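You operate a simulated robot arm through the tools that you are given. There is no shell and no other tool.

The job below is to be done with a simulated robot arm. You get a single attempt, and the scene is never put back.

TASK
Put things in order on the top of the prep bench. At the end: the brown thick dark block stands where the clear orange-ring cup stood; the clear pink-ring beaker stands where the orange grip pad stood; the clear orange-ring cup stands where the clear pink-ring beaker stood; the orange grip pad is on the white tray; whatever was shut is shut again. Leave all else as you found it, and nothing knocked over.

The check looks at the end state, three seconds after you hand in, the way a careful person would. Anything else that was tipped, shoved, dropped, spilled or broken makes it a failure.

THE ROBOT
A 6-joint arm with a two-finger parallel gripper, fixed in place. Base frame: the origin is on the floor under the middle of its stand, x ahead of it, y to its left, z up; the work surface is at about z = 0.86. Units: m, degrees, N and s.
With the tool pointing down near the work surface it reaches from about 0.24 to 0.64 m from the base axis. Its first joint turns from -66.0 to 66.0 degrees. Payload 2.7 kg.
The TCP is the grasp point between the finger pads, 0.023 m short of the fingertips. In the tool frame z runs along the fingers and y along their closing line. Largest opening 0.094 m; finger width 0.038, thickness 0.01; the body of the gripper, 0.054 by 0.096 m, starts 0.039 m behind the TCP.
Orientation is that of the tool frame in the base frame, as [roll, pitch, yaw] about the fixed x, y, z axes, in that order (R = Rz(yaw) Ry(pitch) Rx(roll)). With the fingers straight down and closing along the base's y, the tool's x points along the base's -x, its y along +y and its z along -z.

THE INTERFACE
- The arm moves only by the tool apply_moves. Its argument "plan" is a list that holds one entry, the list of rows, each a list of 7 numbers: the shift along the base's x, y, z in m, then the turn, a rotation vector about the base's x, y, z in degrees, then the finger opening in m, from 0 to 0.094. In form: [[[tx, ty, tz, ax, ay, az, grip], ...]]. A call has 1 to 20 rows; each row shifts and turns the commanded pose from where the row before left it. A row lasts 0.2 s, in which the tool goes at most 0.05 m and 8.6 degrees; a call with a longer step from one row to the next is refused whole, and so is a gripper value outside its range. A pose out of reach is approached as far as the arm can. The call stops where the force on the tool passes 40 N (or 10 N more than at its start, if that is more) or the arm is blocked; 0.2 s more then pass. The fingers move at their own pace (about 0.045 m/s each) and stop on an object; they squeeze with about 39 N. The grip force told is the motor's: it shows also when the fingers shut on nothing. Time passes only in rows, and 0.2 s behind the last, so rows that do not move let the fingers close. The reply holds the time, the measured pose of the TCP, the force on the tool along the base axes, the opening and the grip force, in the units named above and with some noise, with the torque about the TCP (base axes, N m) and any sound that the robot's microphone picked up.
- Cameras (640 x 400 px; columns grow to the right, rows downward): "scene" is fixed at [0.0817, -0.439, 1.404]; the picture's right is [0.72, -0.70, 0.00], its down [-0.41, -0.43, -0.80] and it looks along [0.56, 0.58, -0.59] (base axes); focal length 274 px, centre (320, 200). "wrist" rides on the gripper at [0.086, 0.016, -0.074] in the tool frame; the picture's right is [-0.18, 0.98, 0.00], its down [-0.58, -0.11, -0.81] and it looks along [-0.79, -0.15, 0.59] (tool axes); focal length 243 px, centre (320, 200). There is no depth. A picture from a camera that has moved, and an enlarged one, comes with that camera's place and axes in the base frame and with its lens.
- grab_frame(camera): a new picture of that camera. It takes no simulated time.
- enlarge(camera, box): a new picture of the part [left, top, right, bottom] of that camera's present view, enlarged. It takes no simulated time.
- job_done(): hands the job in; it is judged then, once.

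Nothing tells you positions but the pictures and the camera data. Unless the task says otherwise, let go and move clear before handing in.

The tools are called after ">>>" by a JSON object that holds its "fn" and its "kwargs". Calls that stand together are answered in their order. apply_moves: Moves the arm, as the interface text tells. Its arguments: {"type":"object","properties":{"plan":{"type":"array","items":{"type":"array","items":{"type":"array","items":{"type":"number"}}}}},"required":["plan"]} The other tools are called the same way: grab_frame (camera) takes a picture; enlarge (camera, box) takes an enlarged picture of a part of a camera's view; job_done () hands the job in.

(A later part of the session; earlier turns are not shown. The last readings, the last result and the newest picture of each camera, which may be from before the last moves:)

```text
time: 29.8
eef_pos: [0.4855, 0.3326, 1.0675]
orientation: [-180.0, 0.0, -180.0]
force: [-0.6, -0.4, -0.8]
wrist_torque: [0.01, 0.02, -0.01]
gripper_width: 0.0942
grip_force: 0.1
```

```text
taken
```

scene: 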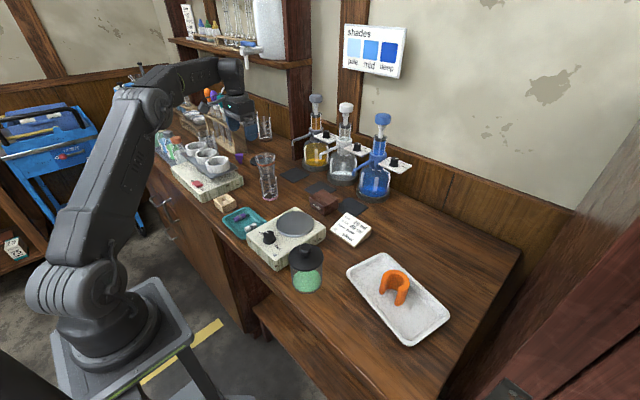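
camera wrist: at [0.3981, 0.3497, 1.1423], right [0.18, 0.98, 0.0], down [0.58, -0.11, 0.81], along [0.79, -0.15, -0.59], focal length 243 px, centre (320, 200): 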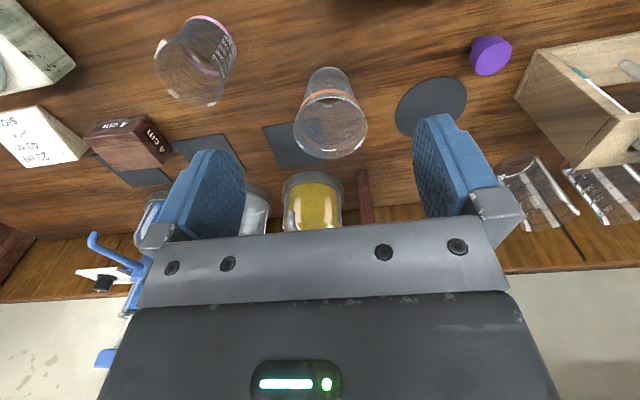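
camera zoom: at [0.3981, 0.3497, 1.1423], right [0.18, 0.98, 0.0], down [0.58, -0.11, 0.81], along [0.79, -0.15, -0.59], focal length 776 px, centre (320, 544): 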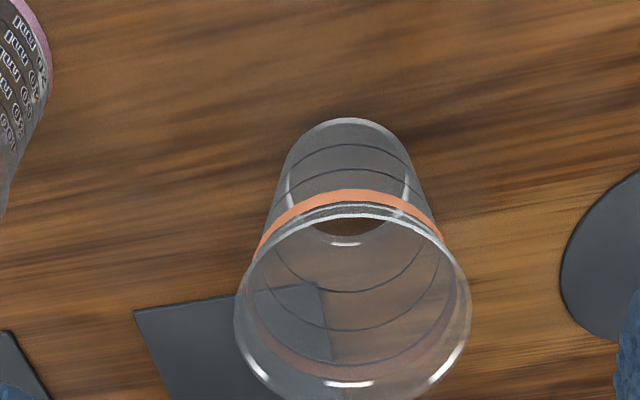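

The cup stands at about (0.553, 0.332), rim 7.5 cm wide at z≈0.94, which is at the edge of the arm's reach. I'll turn the gripper 30° to point radially (camera over free space), move above the cup and see how well the pose is reached.

>>> {"fn": "apply_moves", "kwargs": {"plan": [[[0, 0, 0, 0, 0, 7.5, 0.094], [0, 0, 0, 0, 0, 7.5, 0.094], [0, 0, 0, 0, 0, 7.5, 0.094], [0, 0, 0, 0, 0, 7.5, 0.094], [0.02, 0, 0, 0, 0, 0, 0.094], [0.025, 0, 0, 0, 0, 0, 0.094], [0, 0, 0, 0, 0, 0, 0.094]]]}}

>>> {"fn": "grab_frame", "kwargs": {"camera": "wrist"}}

>>> {"fn": "grab_frame", "kwargs": {"camera": "scene"}}

```text
time: 31.4
eef_pos: [0.5222, 0.3269, 1.0653]
orientation: [-180.0, 0.0, -150.0]
force: [-0.5, 0.1, 0.0]
wrist_torque: [-0.01, -0.02, 0.01]
gripper_width: 0.0939
grip_force: 0.1
out of reach, approached as far as the arm can: row 6
```

```text
taken
camera wrist: at [0.4395, 0.2981, 1.1403], right [-0.33, 0.94, 0.0], down [0.56, 0.2, 0.81], along [0.76, 0.27, -0.59], focal length 243 px, centre (320, 200)
```

wrist: 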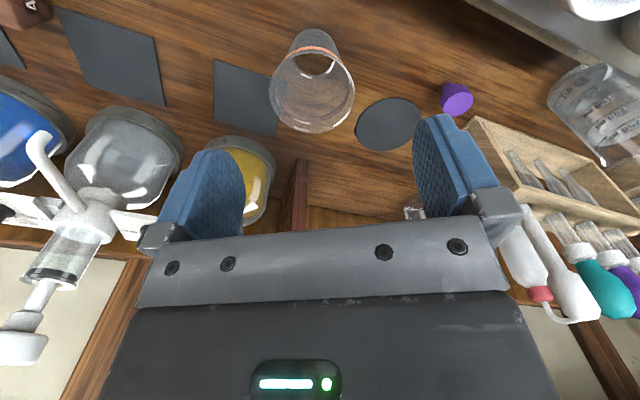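

```text
taken
```

scene: 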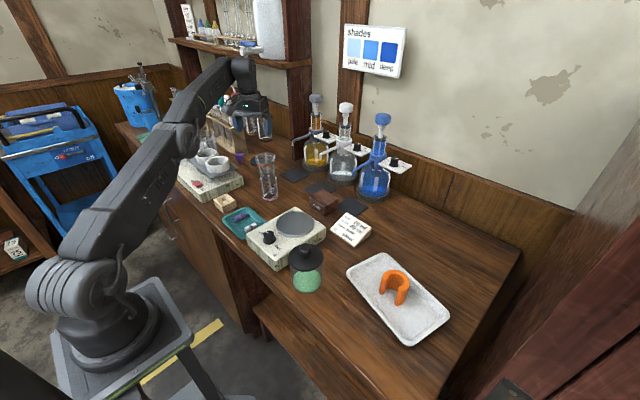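

The arm stops at r≈0.616 at this height with the tool vertical, so I need some outward tilt. I'll back off 2 cm and tilt the fingers 15° outward about the closing axis, so that the pads stay vertical.

>>> {"fn": "apply_moves", "kwargs": {"plan": [[[-0.02, 0, 0, 0, 0, 0, 0.094], [0, 0, 0, 3.75, -6.495, 0, 0.094], [0, 0, 0, 3.75, -6.495, 0, 0.094], [0, 0, 0, 0, 0, 0, 0.094]]]}}

>>> {"fn": "grab_frame", "kwargs": {"camera": "wrist"}}

```text
time: 32.4
eef_pos: [0.5028, 0.3274, 1.066]
orientation: [180.0, 15.0, -150.0]
force: [-0.5, 0.6, 0.1]
wrist_torque: [-0.05, 0.03, 0.01]
gripper_width: 0.0941
grip_force: 0.1
```

```text
taken
camera wrist: at [0.405, 0.2898, 1.115], right [-0.34, 0.94, 0.05], down [0.36, 0.08, 0.93], along [0.87, 0.33, -0.36], focal length 243 px, centre (320, 200)
```

wrist: 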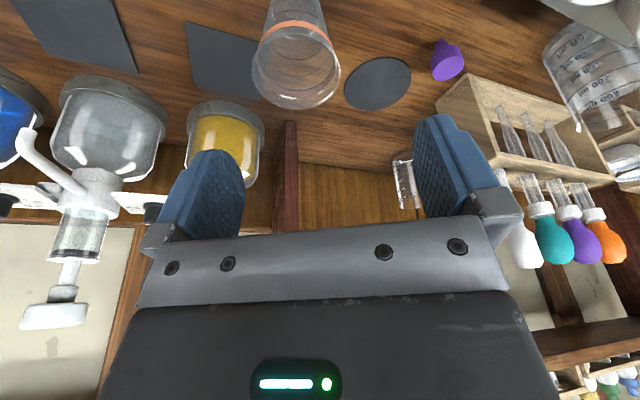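

Now the tool is at [180, 15, -150] as intended. I'll move out over the cup (TCP target 0.5565, 0.334) staying high, and check the alignment.

>>> {"fn": "apply_moves", "kwargs": {"plan": [[[0.025, 0.003, 0, 0, 0, 0, 0.094], [0.0287, 0.0036, 0, 0, 0, 0, 0.094], [0, 0, -0.02, 0, 0, 0, 0.094], [0, 0, 0, 0, 0, 0, 0.094]]]}}

>>> {"fn": "grab_frame", "kwargs": {"camera": "wrist"}}

>>> {"fn": "grab_frame", "kwargs": {"camera": "scene"}}

```text
time: 33.4
eef_pos: [0.557, 0.333, 1.0455]
orientation: [180.0, 15.1, -150.1]
force: [0.7, -0.7, 1.2]
wrist_torque: [0.02, -0.02, 0.02]
gripper_width: 0.0939
grip_force: 0.1
```

```text
taken
camera wrist: at [0.4592, 0.2967, 1.0946], right [-0.34, 0.94, 0.05], down [0.36, 0.08, 0.93], along [0.87, 0.33, -0.37], focal length 243 px, centre (320, 200)
```

wrist: 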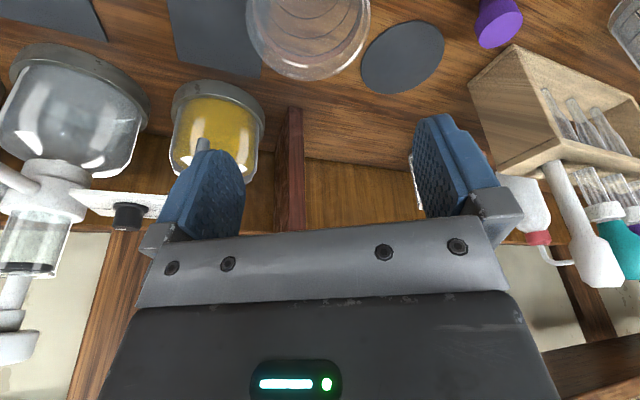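

```text
taken
```

scene: 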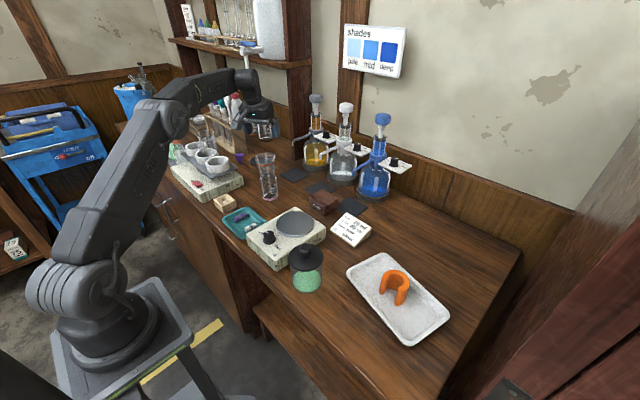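

The cup's rim projects where I expected, within about 2 mm. I'll descend to z≈0.965 with the fingers fully open around the rim and check.

>>> {"fn": "apply_moves", "kwargs": {"plan": [[[0, 0, -0.03, 0, 0, 0, 0.094], [0, 0, -0.03, 0, 0, 0, 0.094], [0, 0, -0.012, 0, 0, 0, 0.094], [0, 0, 0, 0, 0, 0, 0.094]]]}}

>>> {"fn": "grab_frame", "kwargs": {"camera": "wrist"}}

>>> {"fn": "enlarge", "kwargs": {"camera": "scene", "box": [200, 100, 360, 220]}}

```text
time: 34.4
eef_pos: [0.554, 0.3334, 0.9714]
orientation: [-180.0, 15.0, -150.0]
force: [0.7, 0.5, -0.1]
wrist_torque: [0.01, -0.02, -0.02]
gripper_width: 0.094
grip_force: 0.0
```

```text
taken
camera wrist: at [0.4574, 0.2973, 1.0212], right [-0.34, 0.94, 0.05], down [0.36, 0.08, 0.93], along [0.87, 0.33, -0.37], focal length 243 px, centre (320, 200)
```

wrist: 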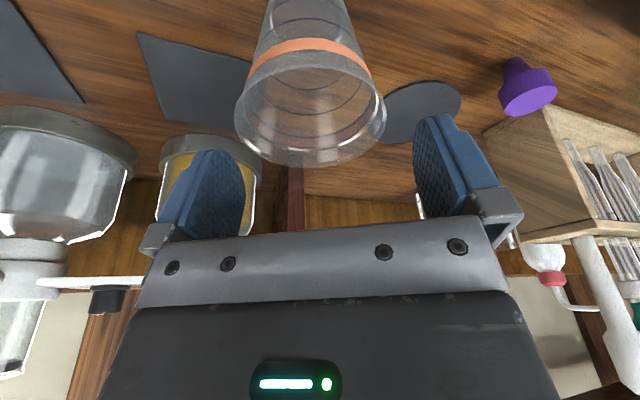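

```text
3.33 times, centred on (280, 160) of scene
camera zoom: at [0.0817, -0.439, 1.404], right [0.72, -0.7, 0.0], down [-0.41, -0.43, -0.8], along [0.56, 0.58, -0.59], focal length 914 px, centre (453, 333)
```

zoom: 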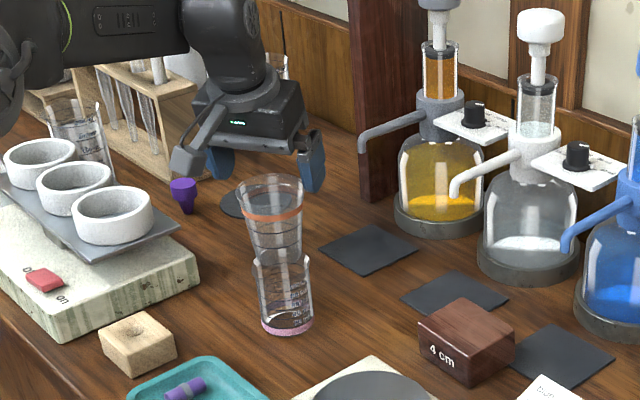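

The fingers straddle the rim evenly. I'll lower to z≈0.923 so that the pads cover the rim region, then check once more.

>>> {"fn": "apply_moves", "kwargs": {"plan": [[[0.0005, -0.001, -0.02, 0, 0, 0, 0.094], [0, 0, -0.018, 0, 0, 0, 0.094], [0, 0, -0.01, 0, 0, 0, 0.094], [0, 0, 0, 0, 0, 0, 0.094]]]}}

>>> {"fn": "grab_frame", "kwargs": {"camera": "wrist"}}

>>> {"fn": "enlarge", "kwargs": {"camera": "scene", "box": [220, 110, 320, 190]}}

```text
time: 35.4
eef_pos: [0.5557, 0.333, 0.9232]
orientation: [179.9, 15.0, -150.0]
force: [-0.2, 0.0, 0.5]
wrist_torque: [0.02, 0.04, 0.02]
gripper_width: 0.0941
grip_force: 0.1
```

```text
taken
camera wrist: at [0.459, 0.2966, 0.9727], right [-0.34, 0.94, 0.05], down [0.36, 0.08, 0.93], along [0.87, 0.33, -0.37], focal length 243 px, centre (320, 200)
```

wrist: 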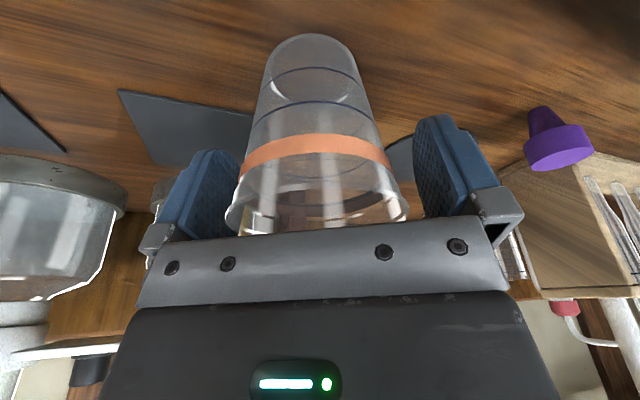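

```text
5.00 times, centred on (270, 150) of scene
camera zoom: at [0.0817, -0.439, 1.404], right [0.72, -0.7, 0.0], down [-0.41, -0.43, -0.8], along [0.56, 0.58, -0.59], focal length 1370 px, centre (570, 450)
```

zoom: 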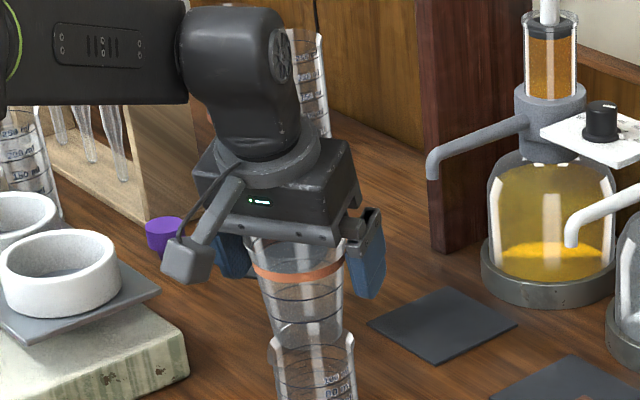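

The rim sits between the pads with no contact force. I'll close in steps and watch the opening.

>>> {"fn": "apply_moves", "kwargs": {"plan": [[[0, 0, 0, 0, 0, 0, 0.082], [0, 0, 0, 0, 0, 0, 0.077], [0, 0, 0, 0, 0, 0, 0.073], [0, 0, 0, 0, 0, 0, 0.073]]]}}

>>> {"fn": "grab_frame", "kwargs": {"camera": "wrist"}}

```text
time: 36.4
eef_pos: [0.5562, 0.3326, 0.9245]
orientation: [-180.0, 14.9, -150.1]
force: [0.1, -0.4, 0.7]
wrist_torque: [-0.02, -0.01, -0.01]
gripper_width: 0.0731
grip_force: 0.1
```

```text
taken
camera wrist: at [0.459, 0.2966, 0.973], right [-0.34, 0.94, 0.05], down [0.36, 0.08, 0.93], along [0.87, 0.33, -0.37], focal length 243 px, centre (320, 200)
```

wrist: 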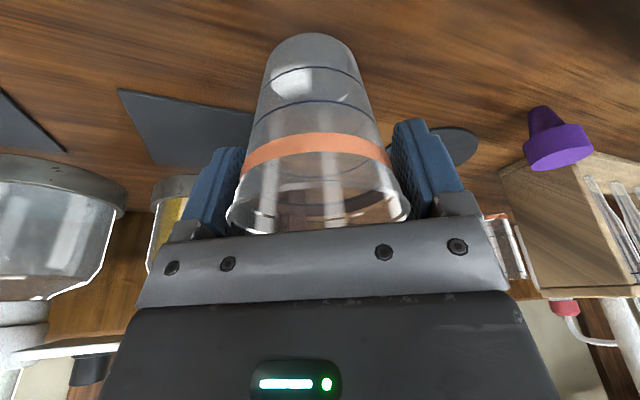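

The opening is 0.073 with no force and the cup hasn't moved; I'll continue closing.

>>> {"fn": "apply_moves", "kwargs": {"plan": [[[0, 0, 0, 0, 0, 0, 0.07], [0, 0, 0, 0, 0, 0, 0.067], [0, 0, 0, 0, 0, 0, 0.064], [0, 0, 0, 0, 0, 0, 0.064]]]}}

>>> {"fn": "grab_frame", "kwargs": {"camera": "wrist"}}

>>> {"fn": "enlarge", "kwargs": {"camera": "scene", "box": [220, 110, 320, 190]}}

```text
time: 37.4
eef_pos: [0.5567, 0.3328, 0.9249]
orientation: [179.9, 15.0, -150.0]
force: [-0.3, 0.1, 0.4]
wrist_torque: [0.02, 0.02, -0.02]
gripper_width: 0.0669
grip_force: 38.8
```

```text
taken
camera wrist: at [0.459, 0.2966, 0.9731], right [-0.34, 0.94, 0.05], down [0.36, 0.08, 0.93], along [0.87, 0.33, -0.37], focal length 243 px, centre (320, 200)
```

wrist: 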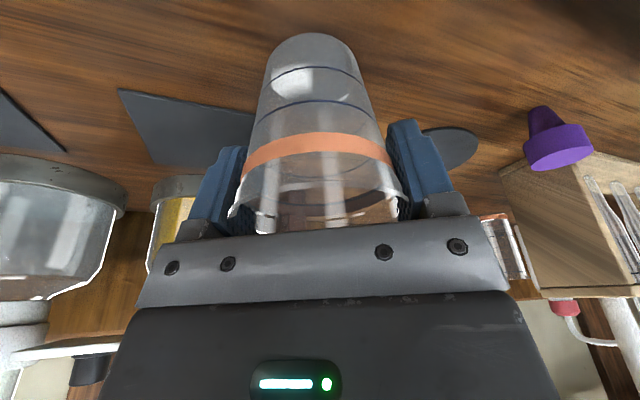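

```text
5.00 times, centred on (270, 150) of scene
camera zoom: at [0.0817, -0.439, 1.404], right [0.72, -0.7, 0.0], down [-0.41, -0.43, -0.8], along [0.56, 0.58, -0.59], focal length 1370 px, centre (570, 450)
```

zoom: 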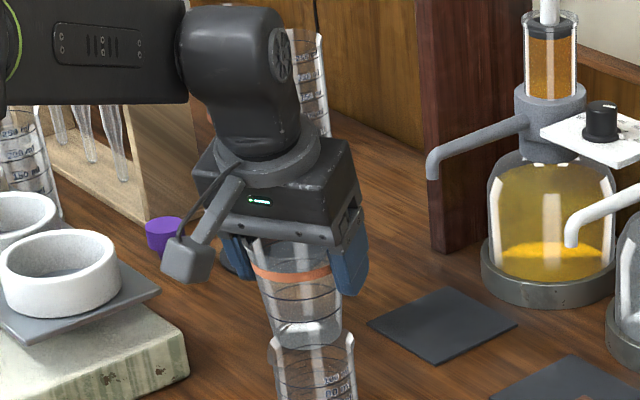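

The cup is gripped at 0.067. I'll lift 3 cm slowly and check that it hangs straight.

>>> {"fn": "apply_moves", "kwargs": {"plan": [[[0, 0, 0.005, 0, 0, 0, 0.062], [0, 0, 0.01, 0, 0, 0, 0.062], [0, 0, 0.015, 0, 0, 0, 0.062], [0, 0, 0, 0, 0, 0, 0.062]]]}}

>>> {"fn": "grab_frame", "kwargs": {"camera": "wrist"}}

>>> {"fn": "enlarge", "kwargs": {"camera": "scene", "box": [220, 110, 320, 190]}}

```text
time: 38.4
eef_pos: [0.5568, 0.3308, 0.9531]
orientation: [179.9, 14.9, -150.0]
force: [-0.1, 0.7, 0.5]
wrist_torque: [0.0, -0.02, -0.01]
gripper_width: 0.0669
grip_force: 39.0
```

```text
taken
camera wrist: at [0.4597, 0.2952, 1.0038], right [-0.34, 0.94, 0.05], down [0.36, 0.08, 0.93], along [0.87, 0.33, -0.37], focal length 243 px, centre (320, 200)
```

wrist: 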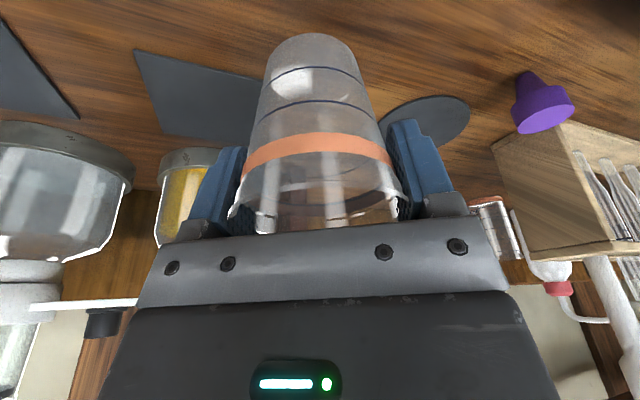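

```text
5.00 times, centred on (270, 150) of scene
camera zoom: at [0.0817, -0.439, 1.404], right [0.72, -0.7, 0.0], down [-0.41, -0.43, -0.8], along [0.56, 0.58, -0.59], focal length 1370 px, centre (570, 450)
```

zoom: 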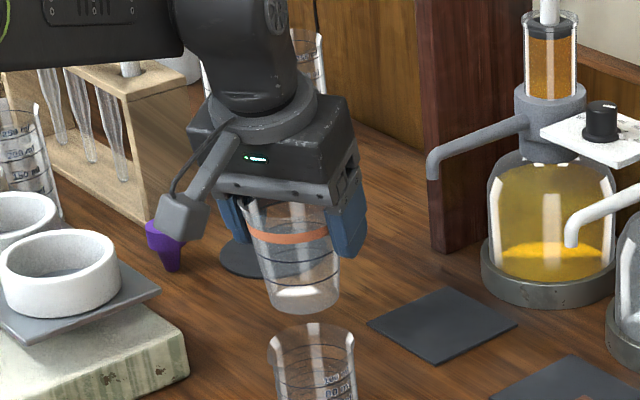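

The cup is held straight with nothing disturbed. I'll raise to z≈1.03 and carry it toward the beaker's old spot (0.4864, 0.1262), turning the yaw back by 30° on the way.

>>> {"fn": "apply_moves", "kwargs": {"plan": [[[0, 0, 0.025, 0, 0, 0, 0.062], [0, 0, 0.035, 0, 0, 0, 0.062], [0, 0, 0.02, 0, 0, 0, 0.062], [-0.0111, -0.0344, 0, 0, 0, -5, 0.062], [-0.0111, -0.0344, 0, 0, 0, -5, 0.062], [-0.0111, -0.0344, 0, 0, 0, -5, 0.062], [-0.0111, -0.0344, 0, 0, 0, -5, 0.062], [-0.0111, -0.0344, 0, 0, 0, -5, 0.062], [-0.0111, -0.0344, 0, 0, 0, -5, 0.062], [0, 0, 0, 0, 0, 0, 0.062]]]}}

>>> {"fn": "grab_frame", "kwargs": {"camera": "wrist"}}

>>> {"fn": "enlarge", "kwargs": {"camera": "scene", "box": [210, 90, 370, 230]}}

```text
time: 40.6
eef_pos: [0.4916, 0.1261, 1.0332]
orientation: [180.0, 15.1, 179.9]
force: [0.4, 0.1, 0.2]
wrist_torque: [-0.03, 0.0, -0.01]
gripper_width: 0.0666
grip_force: 39.6
```

```text
taken
camera wrist: at [0.3874, 0.1439, 1.0826], right [0.18, 0.98, 0.05], down [0.35, -0.11, 0.93], along [0.92, -0.15, -0.37], focal length 243 px, centre (320, 200)
```

wrist: 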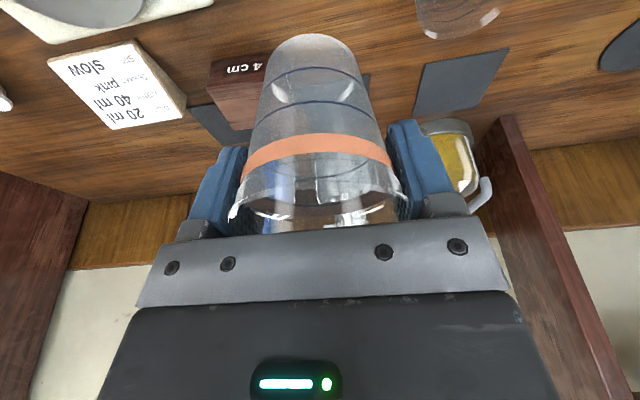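

```text
2.86 times, centred on (290, 160) of scene
camera zoom: at [0.0817, -0.4391, 1.404], right [0.72, -0.7, 0.0], down [-0.41, -0.43, -0.8], along [0.56, 0.58, -0.59], focal length 783 px, centre (406, 314)
```

zoom: 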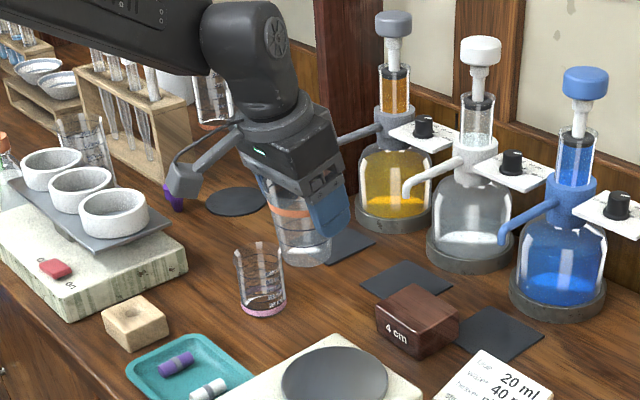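

The cup hovers over the beaker's old place. I'll lower it to a few mm above the bench.

>>> {"fn": "apply_moves", "kwargs": {"plan": [[[0, 0, -0.03, 0, 0, 0, 0.062], [0, 0, -0.035, 0, 0, 0, 0.062], [0, 0, -0.025, 0, 0, 0, 0.062], [0, 0, -0.01, 0, 0, 0, 0.062], [0, 0, -0.005, 0, 0, 0, 0.062], [0, 0, 0, 0, 0, 0, 0.062]]]}}

>>> {"fn": "grab_frame", "kwargs": {"camera": "wrist"}}

>>> {"fn": "enlarge", "kwargs": {"camera": "scene", "box": [240, 150, 340, 230]}}

```text
time: 42.0
eef_pos: [0.4912, 0.1263, 0.9298]
orientation: [-180.0, 15.0, -180.0]
force: [0.1, -0.5, 0.8]
wrist_torque: [-0.03, -0.01, -0.01]
gripper_width: 0.0671
grip_force: 39.1
```

```text
taken
camera wrist: at [0.3875, 0.1433, 0.9782], right [0.18, 0.98, 0.05], down [0.35, -0.11, 0.93], along [0.92, -0.15, -0.37], focal length 243 px, centre (320, 200)
```

wrist: 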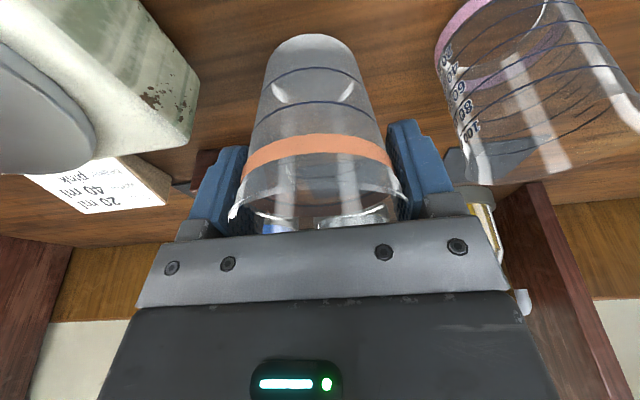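

```text
5.00 times, centred on (290, 190) of scene
camera zoom: at [0.0817, -0.439, 1.404], right [0.72, -0.7, 0.0], down [-0.41, -0.43, -0.8], along [0.56, 0.58, -0.59], focal length 1370 px, centre (470, 250)
```

zoom: 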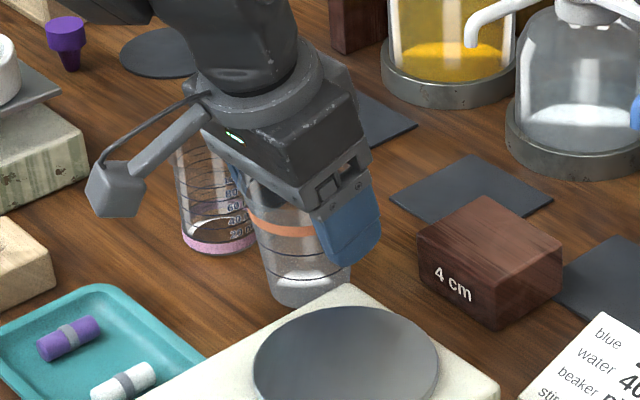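

All clear; about 5 mm to go. I'll lower in small steps until it touches.

>>> {"fn": "apply_moves", "kwargs": {"plan": [[[0, 0, -0.002, 0, 0, 0, 0.062], [0, 0, -0.0015, 0, 0, 0, 0.062], [0, 0, -0.001, 0, 0, 0, 0.062], [0, 0, 0, 0, 0, 0, 0.062]]]}}

```text
time: 43.0
eef_pos: [0.4901, 0.1254, 0.9253]
orientation: [-180.0, 15.0, 180.0]
force: [0.4, -0.3, -0.2]
wrist_torque: [-0.04, -0.01, 0.01]
gripper_width: 0.0671
grip_force: 39.1
```

>>> {"fn": "apply_moves", "kwargs": {"plan": [[[0, 0, -0.0007, 0, 0, 0, 0.062], [0, 0, -0.0007, 0, 0, 0, 0.062], [0, 0, 0, 0, 0, 0, 0.062]]]}}

```text
time: 43.8
eef_pos: [0.4907, 0.125, 0.9236]
orientation: [180.0, 15.0, -180.0]
force: [0.2, 0.6, -0.3]
wrist_torque: [-0.01, 0.0, 0.03]
gripper_width: 0.0667
grip_force: 38.9
```

Still no contact; continuing with half-millimetre steps.

>>> {"fn": "apply_moves", "kwargs": {"plan": [[[0, 0, -0.0007, 0, 0, 0, 0.062], [0, 0, -0.0005, 0, 0, 0, 0.062], [0, 0, 0, 0, 0, 0, 0.062]]]}}

```text
time: 44.6
eef_pos: [0.4898, 0.125, 0.9228]
orientation: [179.9, 15.1, -179.9]
force: [-0.8, -1.8, 6.8]
wrist_torque: [-0.06, 0.11, 0.01]
gripper_width: 0.0671
grip_force: 39.2
```

Contact with about 7 N; the cup rests on the bench. I'll open gradually to 0.086.

>>> {"fn": "apply_moves", "kwargs": {"plan": [[[0, 0, 0, 0, 0, 0, 0.069], [0, 0, 0, 0, 0, 0, 0.074], [0, 0, 0, 0, 0, 0, 0.08], [0, 0, 0, 0, 0, 0, 0.086], [0, 0, 0, 0, 0, 0, 0.086]]]}}

>>> {"fn": "grab_frame", "kwargs": {"camera": "wrist"}}

>>> {"fn": "enlarge", "kwargs": {"camera": "scene", "box": [240, 150, 340, 230]}}

```text
time: 45.8
eef_pos: [0.4902, 0.1237, 0.9225]
orientation: [180.0, 14.9, -180.0]
force: [0.0, -0.1, -0.3]
wrist_torque: [0.01, 0.0, 0.02]
gripper_width: 0.0859
grip_force: 0.0
```

```text
taken
camera wrist: at [0.3873, 0.1426, 0.9717], right [0.18, 0.98, 0.05], down [0.35, -0.11, 0.93], along [0.92, -0.15, -0.37], focal length 243 px, centre (320, 200)
```

wrist: 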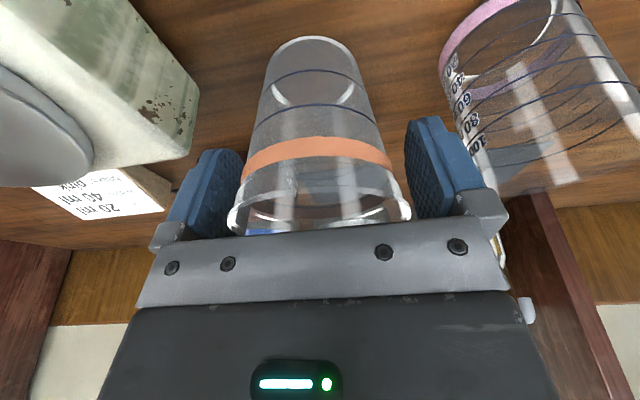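

```text
5.00 times, centred on (290, 190) of scene
camera zoom: at [0.0817, -0.439, 1.404], right [0.72, -0.7, 0.0], down [-0.41, -0.43, -0.8], along [0.56, 0.58, -0.59], focal length 1370 px, centre (470, 250)
```

zoom: 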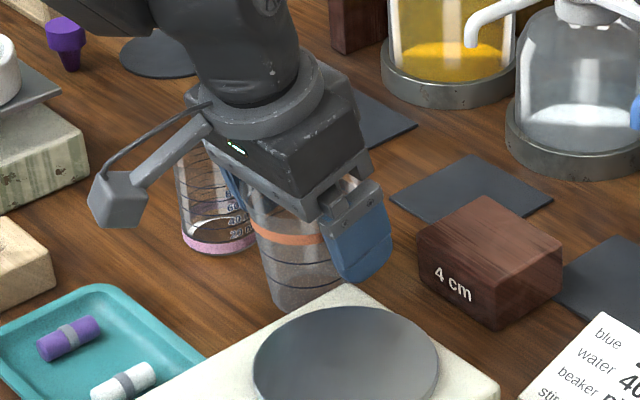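

The cup stands free and upright. I'll rise straight up slowly and watch forces.

>>> {"fn": "apply_moves", "kwargs": {"plan": [[[0, 0, 0.01, 0, 0, 0, 0.088], [0, 0, 0.015, 0, 0, 0, 0.088], [0, 0, 0.02, 0, 0, 0, 0.088], [0, 0, 0.03, 0, 0, 0, 0.088], [0, 0, 0.035, 0, 0, 0, 0.094], [0, 0, 0.02, 0, 0, 0, 0.094], [0, 0, 0, 0, 0, 0, 0.094]]]}}

>>> {"fn": "grab_frame", "kwargs": {"camera": "wrist"}}

>>> {"fn": "enlarge", "kwargs": {"camera": "scene", "box": [220, 120, 380, 240]}}

```text
time: 47.4
eef_pos: [0.4903, 0.1283, 1.0542]
orientation: [179.9, 15.0, -180.0]
force: [0.3, 0.0, 0.0]
wrist_torque: [0.01, 0.01, 0.02]
gripper_width: 0.0941
grip_force: 0.0
```

```text
taken
camera wrist: at [0.3867, 0.144, 1.1036], right [0.18, 0.98, 0.05], down [0.35, -0.11, 0.93], along [0.92, -0.15, -0.37], focal length 243 px, centre (320, 200)
```

wrist: 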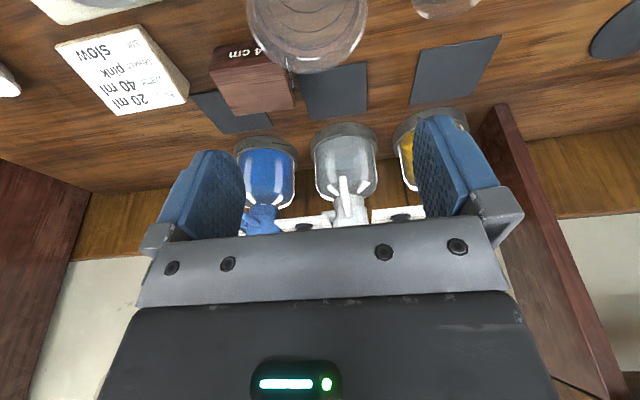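

```text
3.33 times, centred on (300, 180) of scene
camera zoom: at [0.0817, -0.439, 1.404], right [0.72, -0.7, 0.0], down [-0.41, -0.43, -0.8], along [0.56, 0.58, -0.59], focal length 914 px, centre (387, 267)
```

zoom: 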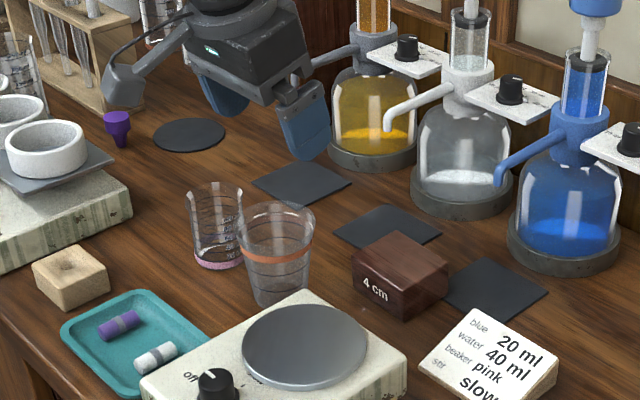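

The cup now stands on the beaker's old spot. For the block I'll grip across its shorter side (along x) with the camera on the -y side so that nothing comes near the cup; so I turn the tool by 87° high above the bench, moving towards the block, and reduce the tilt to 8°.

>>> {"fn": "apply_moves", "kwargs": {"plan": [[[0, 0, 0.01, 0, 0, 7.9, 0.094], [0.003, -0.006, 0, 0, 0, 7.9, 0.094], [0.006, -0.009, 0, 0, 0, 7.9, 0.094], [0.006, -0.009, 0, 0, 0, 7.9, 0.094], [0.006, -0.009, 0, 0, 0, 7.9, 0.094], [0.006, -0.009, 0, 0, 0, 7.9, 0.094], [0.006, -0.009, 0, 0, 0, 7.9, 0.094], [0.006, -0.009, 0, 0, 0, 7.9, 0.094], [0.006, -0.009, 0, 0, 0, 7.9, 0.094], [0.006, -0.009, 0, 0, 0, 7.9, 0.094], [0, 0, 0, 0, 0, 7.9, 0.094], [0, 0, 0, -6.99, 0.37, 0, 0.094], [0, 0, 0, 0, 0, 0, 0.094]]]}}

>>> {"fn": "grab_frame", "kwargs": {"camera": "wrist"}}

>>> {"fn": "grab_frame", "kwargs": {"camera": "scene"}}

```text
time: 50.2
eef_pos: [0.5406, 0.0465, 1.0629]
orientation: [179.9, 8.0, -93.0]
force: [-0.1, 0.0, 0.1]
wrist_torque: [-0.04, 0.01, 0.0]
gripper_width: 0.094
grip_force: 0.0
```

```text
taken
camera wrist: at [0.5196, -0.0466, 1.1244], right [-0.97, 0.23, 0.03], down [0.13, 0.46, 0.88], along [0.19, 0.86, -0.48], focal length 243 px, centre (320, 200)
```

wrist: 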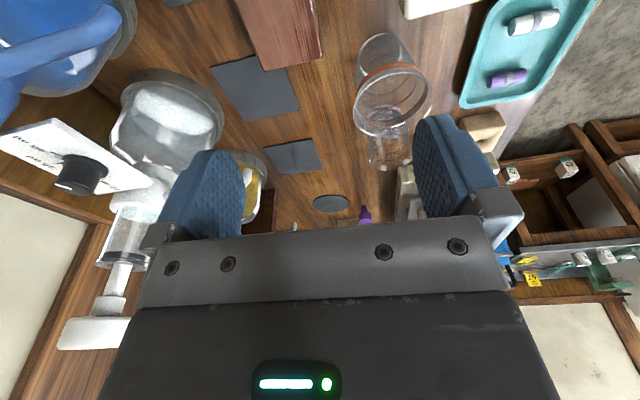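

```text
taken
```

scene: 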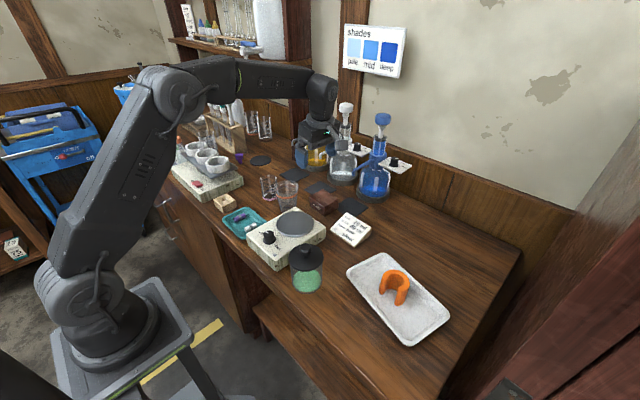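

The tool is now oriented [180, 8, -93]. The block is cut off at the image top, so I back off 6 cm in -y to see it fully.

>>> {"fn": "apply_moves", "kwargs": {"plan": [[[0.005, -0.03, 0, 0, 0, 0, 0.094], [0.005, -0.035, 0, 0, 0, 0, 0.094], [0, 0, 0, 0, 0, 0, 0.094]]]}}

>>> {"fn": "grab_frame", "kwargs": {"camera": "wrist"}}

>>> {"fn": "enlarge", "kwargs": {"camera": "wrist", "box": [210, 0, 410, 130]}}

```text
time: 51.0
eef_pos: [0.5504, -0.018, 1.0619]
orientation: [-180.0, 8.1, -93.1]
force: [-1.1, 0.1, 0.1]
wrist_torque: [0.0, 0.01, -0.02]
gripper_width: 0.0938
grip_force: 0.1
```

```text
taken
camera wrist: at [0.5293, -0.1121, 1.1235], right [-0.97, 0.23, 0.03], down [0.13, 0.46, 0.88], along [0.19, 0.86, -0.47], focal length 243 px, centre (320, 200)
```

wrist: 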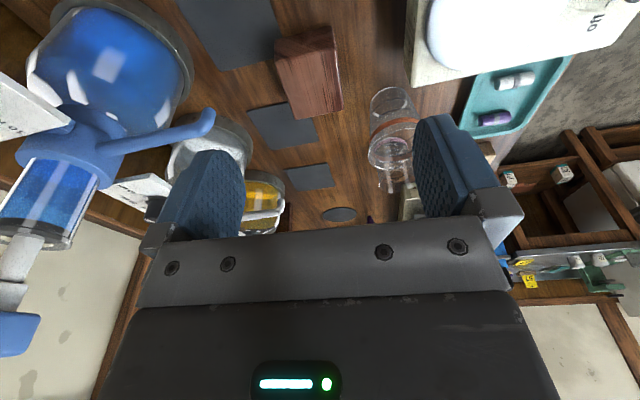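

```text
3.08 times, centred on (310, 65) of wrist
camera zoom: at [0.5293, -0.1121, 1.1235], right [-0.97, 0.23, 0.03], down [0.13, 0.46, 0.88], along [0.19, 0.86, -0.47], focal length 746 px, centre (351, 615)
```

zoom: 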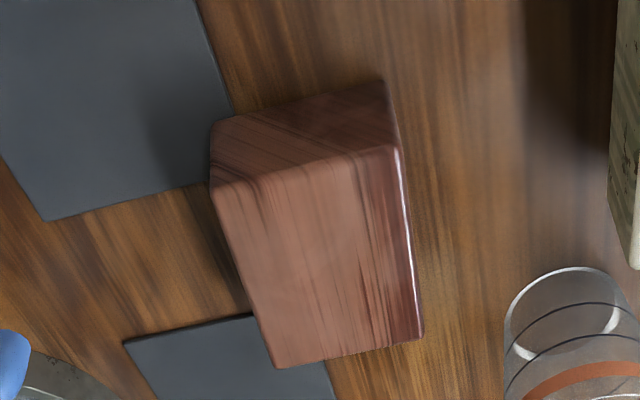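

The block spans about x 0.541–0.600, y 0.0165–0.0885, turned about -2.5°, which matches the gripper yaw. I'll go above it at (0.5705, 0.0525) with opening 0.08 and descend part way between the spouts.

>>> {"fn": "apply_moves", "kwargs": {"plan": [[[0.01, 0.035, 0, 0, 0, 0, 0.08], [0.01, 0.0355, 0, 0, 0, 0, 0.08], [0, 0, -0.03, 0, 0, 0, 0.08], [0, 0, -0.03, 0, 0, 0, 0.08], [0, 0, -0.03, 0, 0, 0, 0.08], [0, 0, 0, 0, 0, 0, 0.08]]]}}

>>> {"fn": "grab_frame", "kwargs": {"camera": "wrist"}}

>>> {"fn": "enlarge", "kwargs": {"camera": "scene", "box": [260, 130, 420, 250]}}

```text
time: 52.4
eef_pos: [0.5709, 0.0531, 0.9718]
orientation: [180.0, 8.0, -93.1]
force: [0.4, -0.1, -0.8]
wrist_torque: [-0.01, 0.01, 0.0]
gripper_width: 0.0798
grip_force: 0.2
```

```text
taken
camera wrist: at [0.5493, -0.0403, 1.0341], right [-0.97, 0.24, 0.03], down [0.13, 0.46, 0.88], along [0.2, 0.86, -0.47], focal length 243 px, centre (320, 200)
```

wrist: 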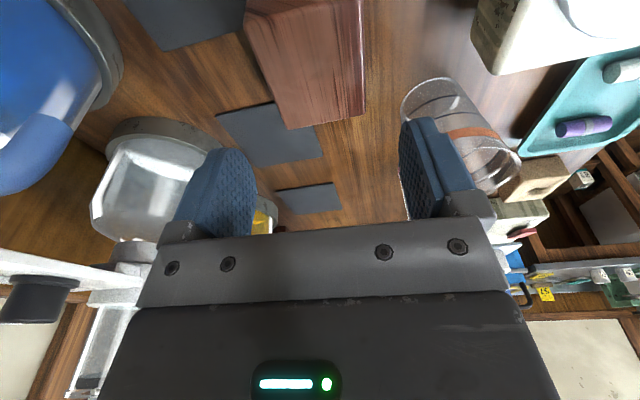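

```text
3.33 times, centred on (340, 190) of scene
camera zoom: at [0.0817, -0.439, 1.404], right [0.72, -0.7, 0.0], down [-0.41, -0.43, -0.8], along [0.56, 0.58, -0.59], focal length 914 px, centre (253, 233)
```

zoom: 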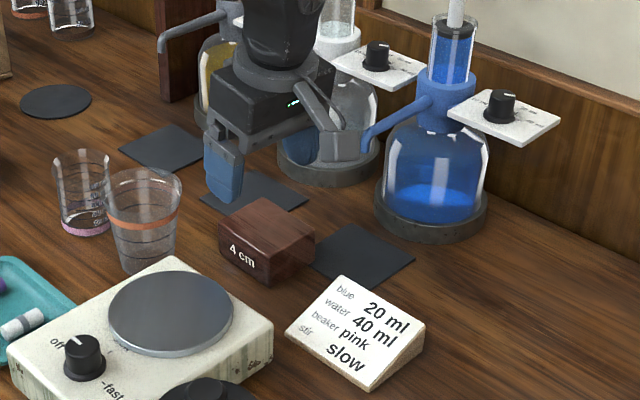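

Alignment is good; the block is centred and the spouts are clear. I'll lower to about z=0.905, shifting 4 mm in +y for extra room from the blue spout, then look again.

>>> {"fn": "apply_moves", "kwargs": {"plan": [[[0, 0.004, -0.02, 0, 0, 0, 0.08], [0, 0, -0.025, 0, 0, 0, 0.08], [0, 0, -0.02, 0, 0, 0, 0.08], [0, 0, 0, 0, 0, 0, 0.08]]]}}

>>> {"fn": "grab_frame", "kwargs": {"camera": "wrist"}}

>>> {"fn": "enlarge", "kwargs": {"camera": "scene", "box": [280, 130, 400, 230]}}

```text
time: 53.4
eef_pos: [0.5709, 0.058, 0.9081]
orientation: [-180.0, 8.1, -93.0]
force: [0.2, -0.8, -0.2]
wrist_torque: [-0.01, 0.0, 0.02]
gripper_width: 0.08
grip_force: 0.1
```

```text
taken
camera wrist: at [0.5494, -0.0366, 0.9693], right [-0.97, 0.23, 0.03], down [0.13, 0.46, 0.88], along [0.19, 0.86, -0.47], focal length 243 px, centre (320, 200)
```

wrist: 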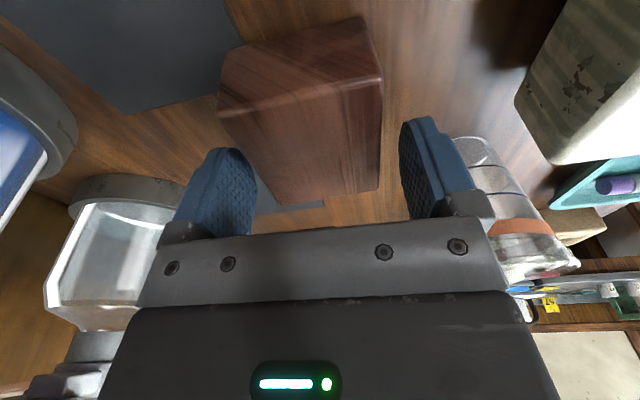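

```text
4.00 times, centred on (340, 180) of scene
camera zoom: at [0.0817, -0.439, 1.404], right [0.72, -0.7, 0.0], down [-0.41, -0.43, -0.8], along [0.56, 0.58, -0.59], focal length 1096 px, centre (240, 280)
```

zoom: 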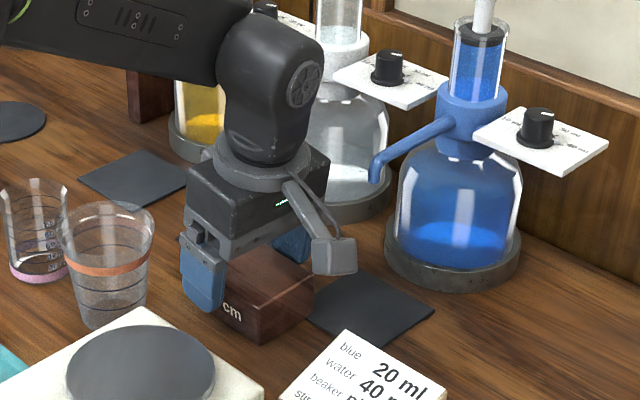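

I want a closer look at the clearance on the +x side (left in the wrist picture) before going lower.

>>> {"fn": "enlarge", "kwargs": {"camera": "wrist", "box": [190, 90, 430, 240]}}

```text
2.67 times, centred on (310, 165) of wrist
camera zoom: at [0.5494, -0.0366, 0.9693], right [-0.97, 0.23, 0.03], down [0.13, 0.46, 0.88], along [0.19, 0.86, -0.47], focal length 647 px, centre (347, 293)
```

zoom: 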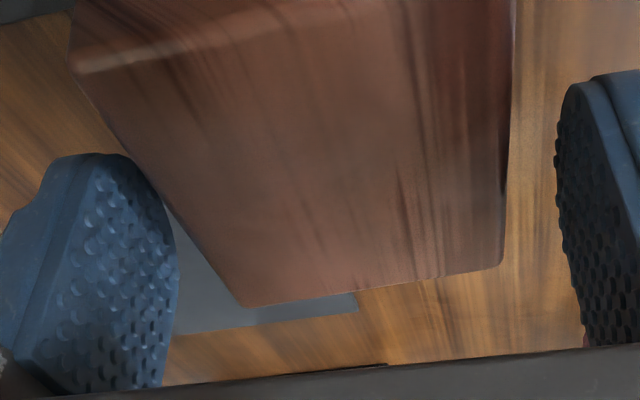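

The projected corners agree with the computed block position, with about 1 cm on each side. I'll lower the last 1.5 cm and close in steps.

>>> {"fn": "apply_moves", "kwargs": {"plan": [[[0, 0, -0.008, 0, 0, 0, 0.08], [0, 0, -0.006, 0, 0, 0, 0.08], [0, 0, 0, 0, 0, 0, 0.08], [0, 0, 0, 0, 0, 0, 0.072], [0, 0, 0, 0, 0, 0, 0.065], [0, 0, 0, 0, 0, 0, 0.062], [0, 0, 0, 0, 0, 0, 0.062]]]}}

>>> {"fn": "grab_frame", "kwargs": {"camera": "wrist"}}

```text
time: 55.0
eef_pos: [0.5703, 0.0565, 0.894]
orientation: [-180.0, 8.0, -93.1]
force: [0.5, 0.3, 0.1]
wrist_torque: [0.03, -0.02, 0.0]
gripper_width: 0.0624
grip_force: 0.5
```

```text
taken
camera wrist: at [0.5497, -0.0372, 0.9555], right [-0.97, 0.24, 0.03], down [0.13, 0.46, 0.88], along [0.2, 0.86, -0.47], focal length 243 px, centre (320, 200)
```

wrist: 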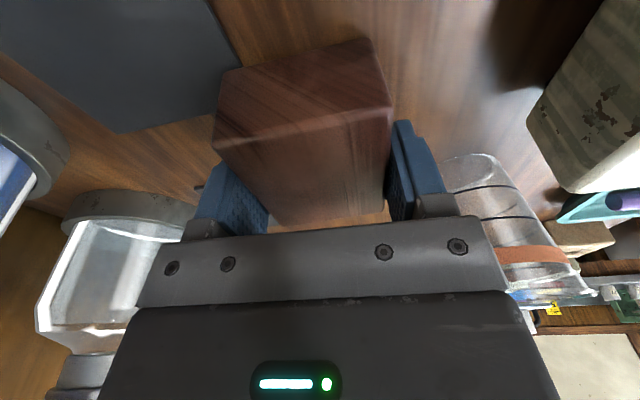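

The fingers straddle the block closely with no contact yet; I'll finish closing.

>>> {"fn": "apply_moves", "kwargs": {"plan": [[[0, 0, 0, 0, 0, 0, 0.058], [0, 0, 0, 0, 0, 0, 0.054], [0, 0, 0, 0, 0, 0, 0.05], [0, 0, 0, 0, 0, 0, 0.05]]]}}

>>> {"fn": "grab_frame", "kwargs": {"camera": "wrist"}}

```text
time: 56.0
eef_pos: [0.5715, 0.0566, 0.8943]
orientation: [179.9, 8.0, -93.2]
force: [1.5, -0.6, 1.6]
wrist_torque: [-0.04, -0.08, -0.01]
gripper_width: 0.0598
grip_force: 38.6
```

```text
taken
camera wrist: at [0.5498, -0.0372, 0.9557], right [-0.97, 0.24, 0.03], down [0.13, 0.46, 0.88], along [0.2, 0.86, -0.47], focal length 243 px, centre (320, 200)
```

wrist: 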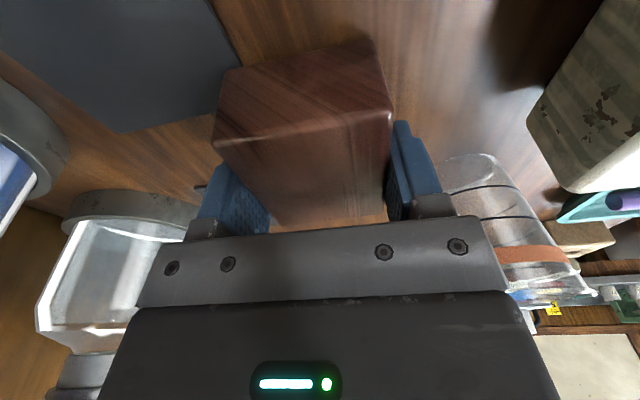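

The block is gripped at 0.06 with 39 N. I'll lift it straight up between the spouts to z≈1.06.

>>> {"fn": "apply_moves", "kwargs": {"plan": [[[0, 0, 0.01, 0, 0, 0, 0.05], [0, 0, 0.02, 0, 0, 0, 0.05], [0, 0, 0.03, 0, 0, 0, 0.05], [0, 0, 0.035, 0, 0, 0, 0.05], [0, 0, 0.035, 0, 0, 0, 0.05], [0, 0, 0.036, 0, 0, 0, 0.05], [0, 0, 0, 0, 0, 0, 0.05]]]}}

>>> {"fn": "grab_frame", "kwargs": {"camera": "wrist"}}

>>> {"fn": "grab_frame", "kwargs": {"camera": "scene"}}

```text
time: 57.6
eef_pos: [0.5694, 0.0582, 1.059]
orientation: [179.9, 8.0, -93.1]
force: [-0.1, 0.4, -0.3]
wrist_torque: [0.01, -0.02, -0.01]
gripper_width: 0.0597
grip_force: 39.0
```

```text
taken
camera wrist: at [0.5481, -0.0355, 1.1197], right [-0.97, 0.24, 0.03], down [0.13, 0.46, 0.88], along [0.19, 0.86, -0.48], focal length 243 px, centre (320, 200)
```

wrist: 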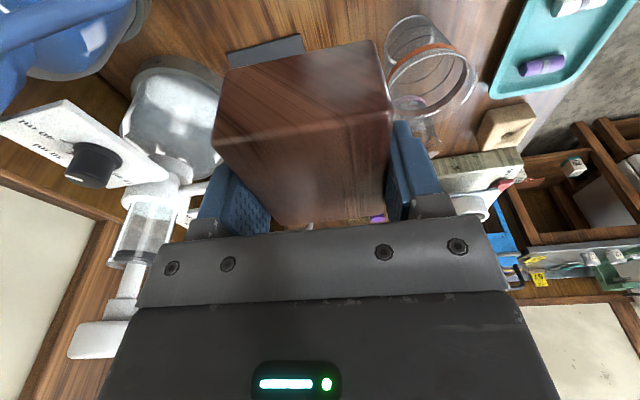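

```text
taken
```

scene: 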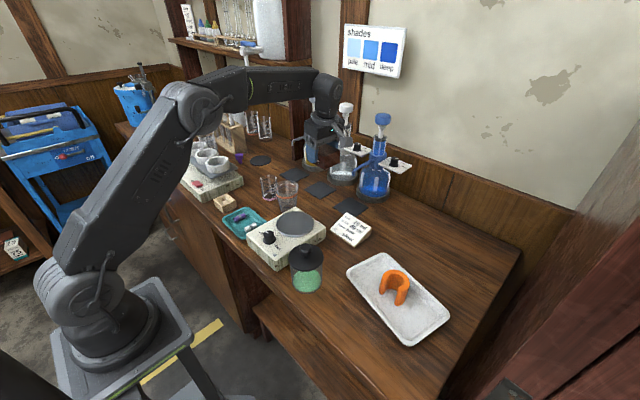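

The block is held level and nothing else moved. I'll pull back in x, then carry it to (0.50, 0.30) at z≈1.06 while turning the yaw by -56° to point radially at the cup's old spot.

>>> {"fn": "apply_moves", "kwargs": {"plan": [[[-0.02, 0, 0, 0, 0, 0, 0.05], [-0.03, 0.01, 0, 0, 0, 0, 0.05], [-0.0205, 0.03, 0, 0, 0, -7, 0.05], [0, 0.0335, 0, 0, 0, -7, 0.05], [0, 0.0335, 0, 0, 0, -7, 0.05], [0, 0.0335, 0, 0, 0, -7, 0.05], [0, 0.0335, 0, 0, 0, -7, 0.05], [0, 0.0335, 0, 0, 0, -7, 0.05], [0, 0.0335, 0, 0, 0, -7, 0.05], [0, 0.0017, 0, 0, 0, -7, 0.05], [0, 0, 0, 0, 0, 0, 0.05]]]}}

>>> {"fn": "grab_frame", "kwargs": {"camera": "wrist"}}

>>> {"fn": "grab_frame", "kwargs": {"camera": "scene"}}

```text
time: 60.0
eef_pos: [0.5012, 0.2996, 1.0616]
orientation: [179.9, 8.0, -149.2]
force: [0.8, -0.5, -1.0]
wrist_torque: [-0.02, 0.04, -0.02]
gripper_width: 0.0593
grip_force: 38.8
```

```text
taken
camera wrist: at [0.41, 0.2659, 1.1226], right [-0.35, 0.94, 0.03], down [0.45, 0.14, 0.88], along [0.82, 0.32, -0.48], focal length 243 px, centre (320, 200)
```

wrist: 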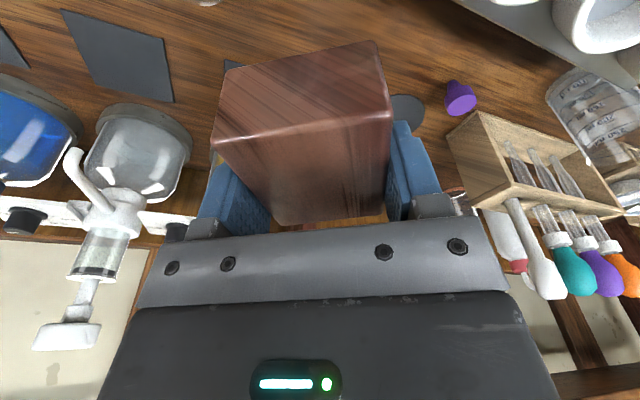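

```text
taken
```

scene: 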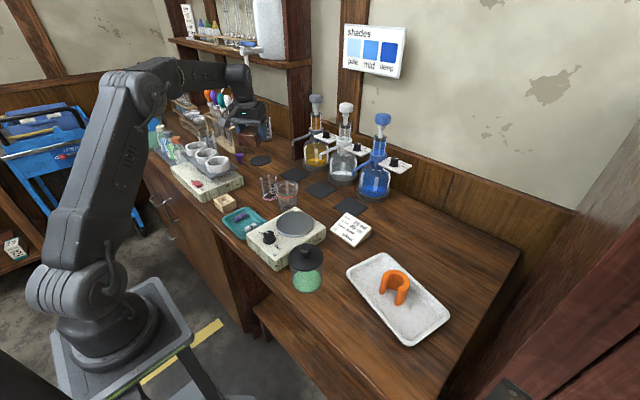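

The path is clear. I'll lower while moving out to above the cup's old spot, TCP (0.557, 0.3344) at z≈0.97.

>>> {"fn": "apply_moves", "kwargs": {"plan": [[[0, 0, -0.04, 0, 0, 0, 0.05], [0.015, 0.009, -0.035, 0, 0, 0, 0.05], [0.02, 0.013, -0.016, 0, 0, 0, 0.05], [0.0208, 0.0128, 0, 0, 0, 0, 0.05], [0, 0, 0, 0, 0, 0, 0.05]]]}}

>>> {"fn": "grab_frame", "kwargs": {"camera": "wrist"}}

>>> {"fn": "enlarge", "kwargs": {"camera": "scene", "box": [200, 100, 360, 220]}}

```text
time: 61.2
eef_pos: [0.557, 0.3341, 0.9695]
orientation: [-180.0, 8.1, -149.1]
force: [0.0, -0.6, -1.1]
wrist_torque: [-0.01, 0.0, 0.03]
gripper_width: 0.0596
grip_force: 38.6
```

```text
taken
camera wrist: at [0.4661, 0.2991, 1.0303], right [-0.35, 0.94, 0.03], down [0.45, 0.14, 0.88], along [0.82, 0.32, -0.48], focal length 243 px, centre (320, 200)
```

wrist: 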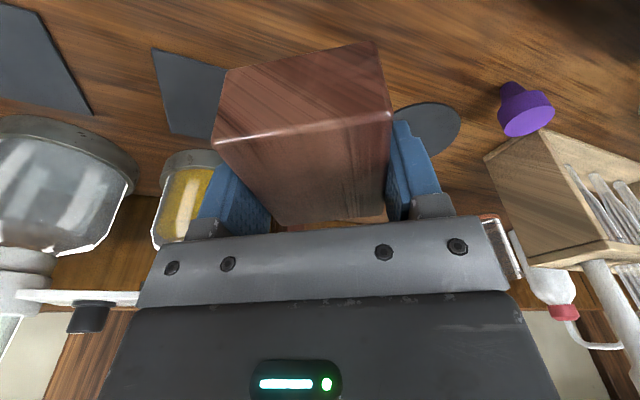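

```text
3.33 times, centred on (280, 160) of scene
camera zoom: at [0.0817, -0.439, 1.404], right [0.72, -0.7, 0.0], down [-0.41, -0.43, -0.8], along [0.56, 0.58, -0.59], focal length 914 px, centre (453, 333)
```

zoom: 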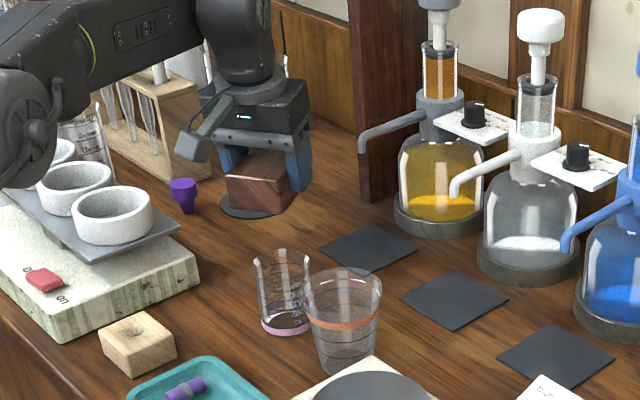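

The pose is reached accurately. To keep the block well clear of the small dark mat's corner near (0.593, 0.314), I'll turn it 10° more, then lower to about 1 cm above the bench.

>>> {"fn": "apply_moves", "kwargs": {"plan": [[[-0.0005, 0.0003, 0, 0, 0, 5, 0.05], [-0.0005, 0.0003, 0, 0, 0, 5, 0.05], [0, 0, -0.03, 0, 0, 0, 0.05], [0, 0, -0.025, 0, 0, 0, 0.05], [0, 0, -0.01, 0, 0, 0, 0.05], [0, 0, 0, 0, 0, 0, 0.05]]]}}

>>> {"fn": "grab_frame", "kwargs": {"camera": "wrist"}}

>>> {"fn": "enlarge", "kwargs": {"camera": "scene", "box": [220, 110, 320, 190]}}

```text
time: 62.6
eef_pos: [0.5546, 0.3332, 0.9034]
orientation: [-180.0, 8.0, -139.2]
force: [0.1, 0.1, -0.6]
wrist_torque: [-0.01, 0.03, 0.02]
gripper_width: 0.0593
grip_force: 38.9
```

```text
taken
camera wrist: at [0.4722, 0.2848, 0.9654], right [-0.51, 0.86, 0.03], down [0.42, 0.22, 0.88], along [0.75, 0.46, -0.48], focal length 243 px, centre (320, 200)
```

wrist: 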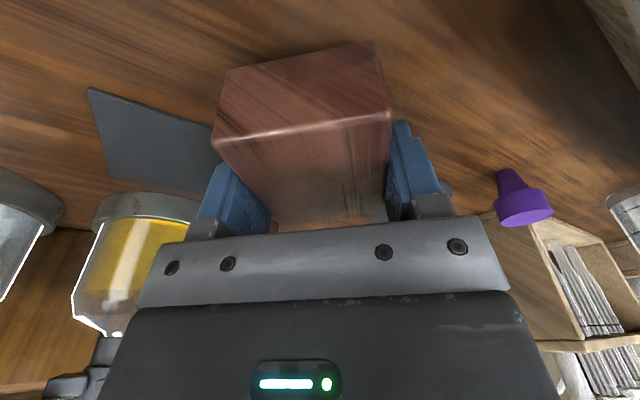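

```text
5.00 times, centred on (270, 150) of scene
camera zoom: at [0.0817, -0.439, 1.404], right [0.72, -0.7, 0.0], down [-0.41, -0.43, -0.8], along [0.56, 0.58, -0.59], focal length 1370 px, centre (570, 450)
```

zoom: 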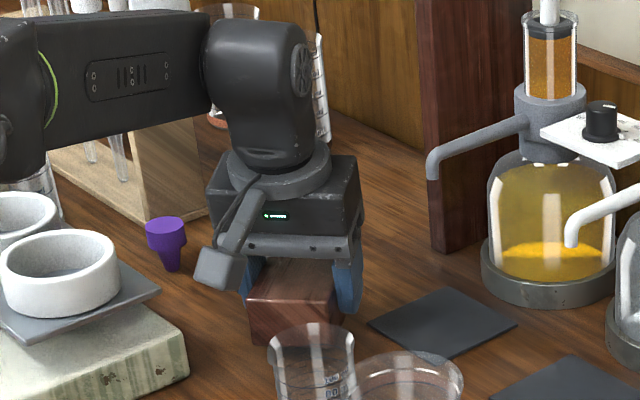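

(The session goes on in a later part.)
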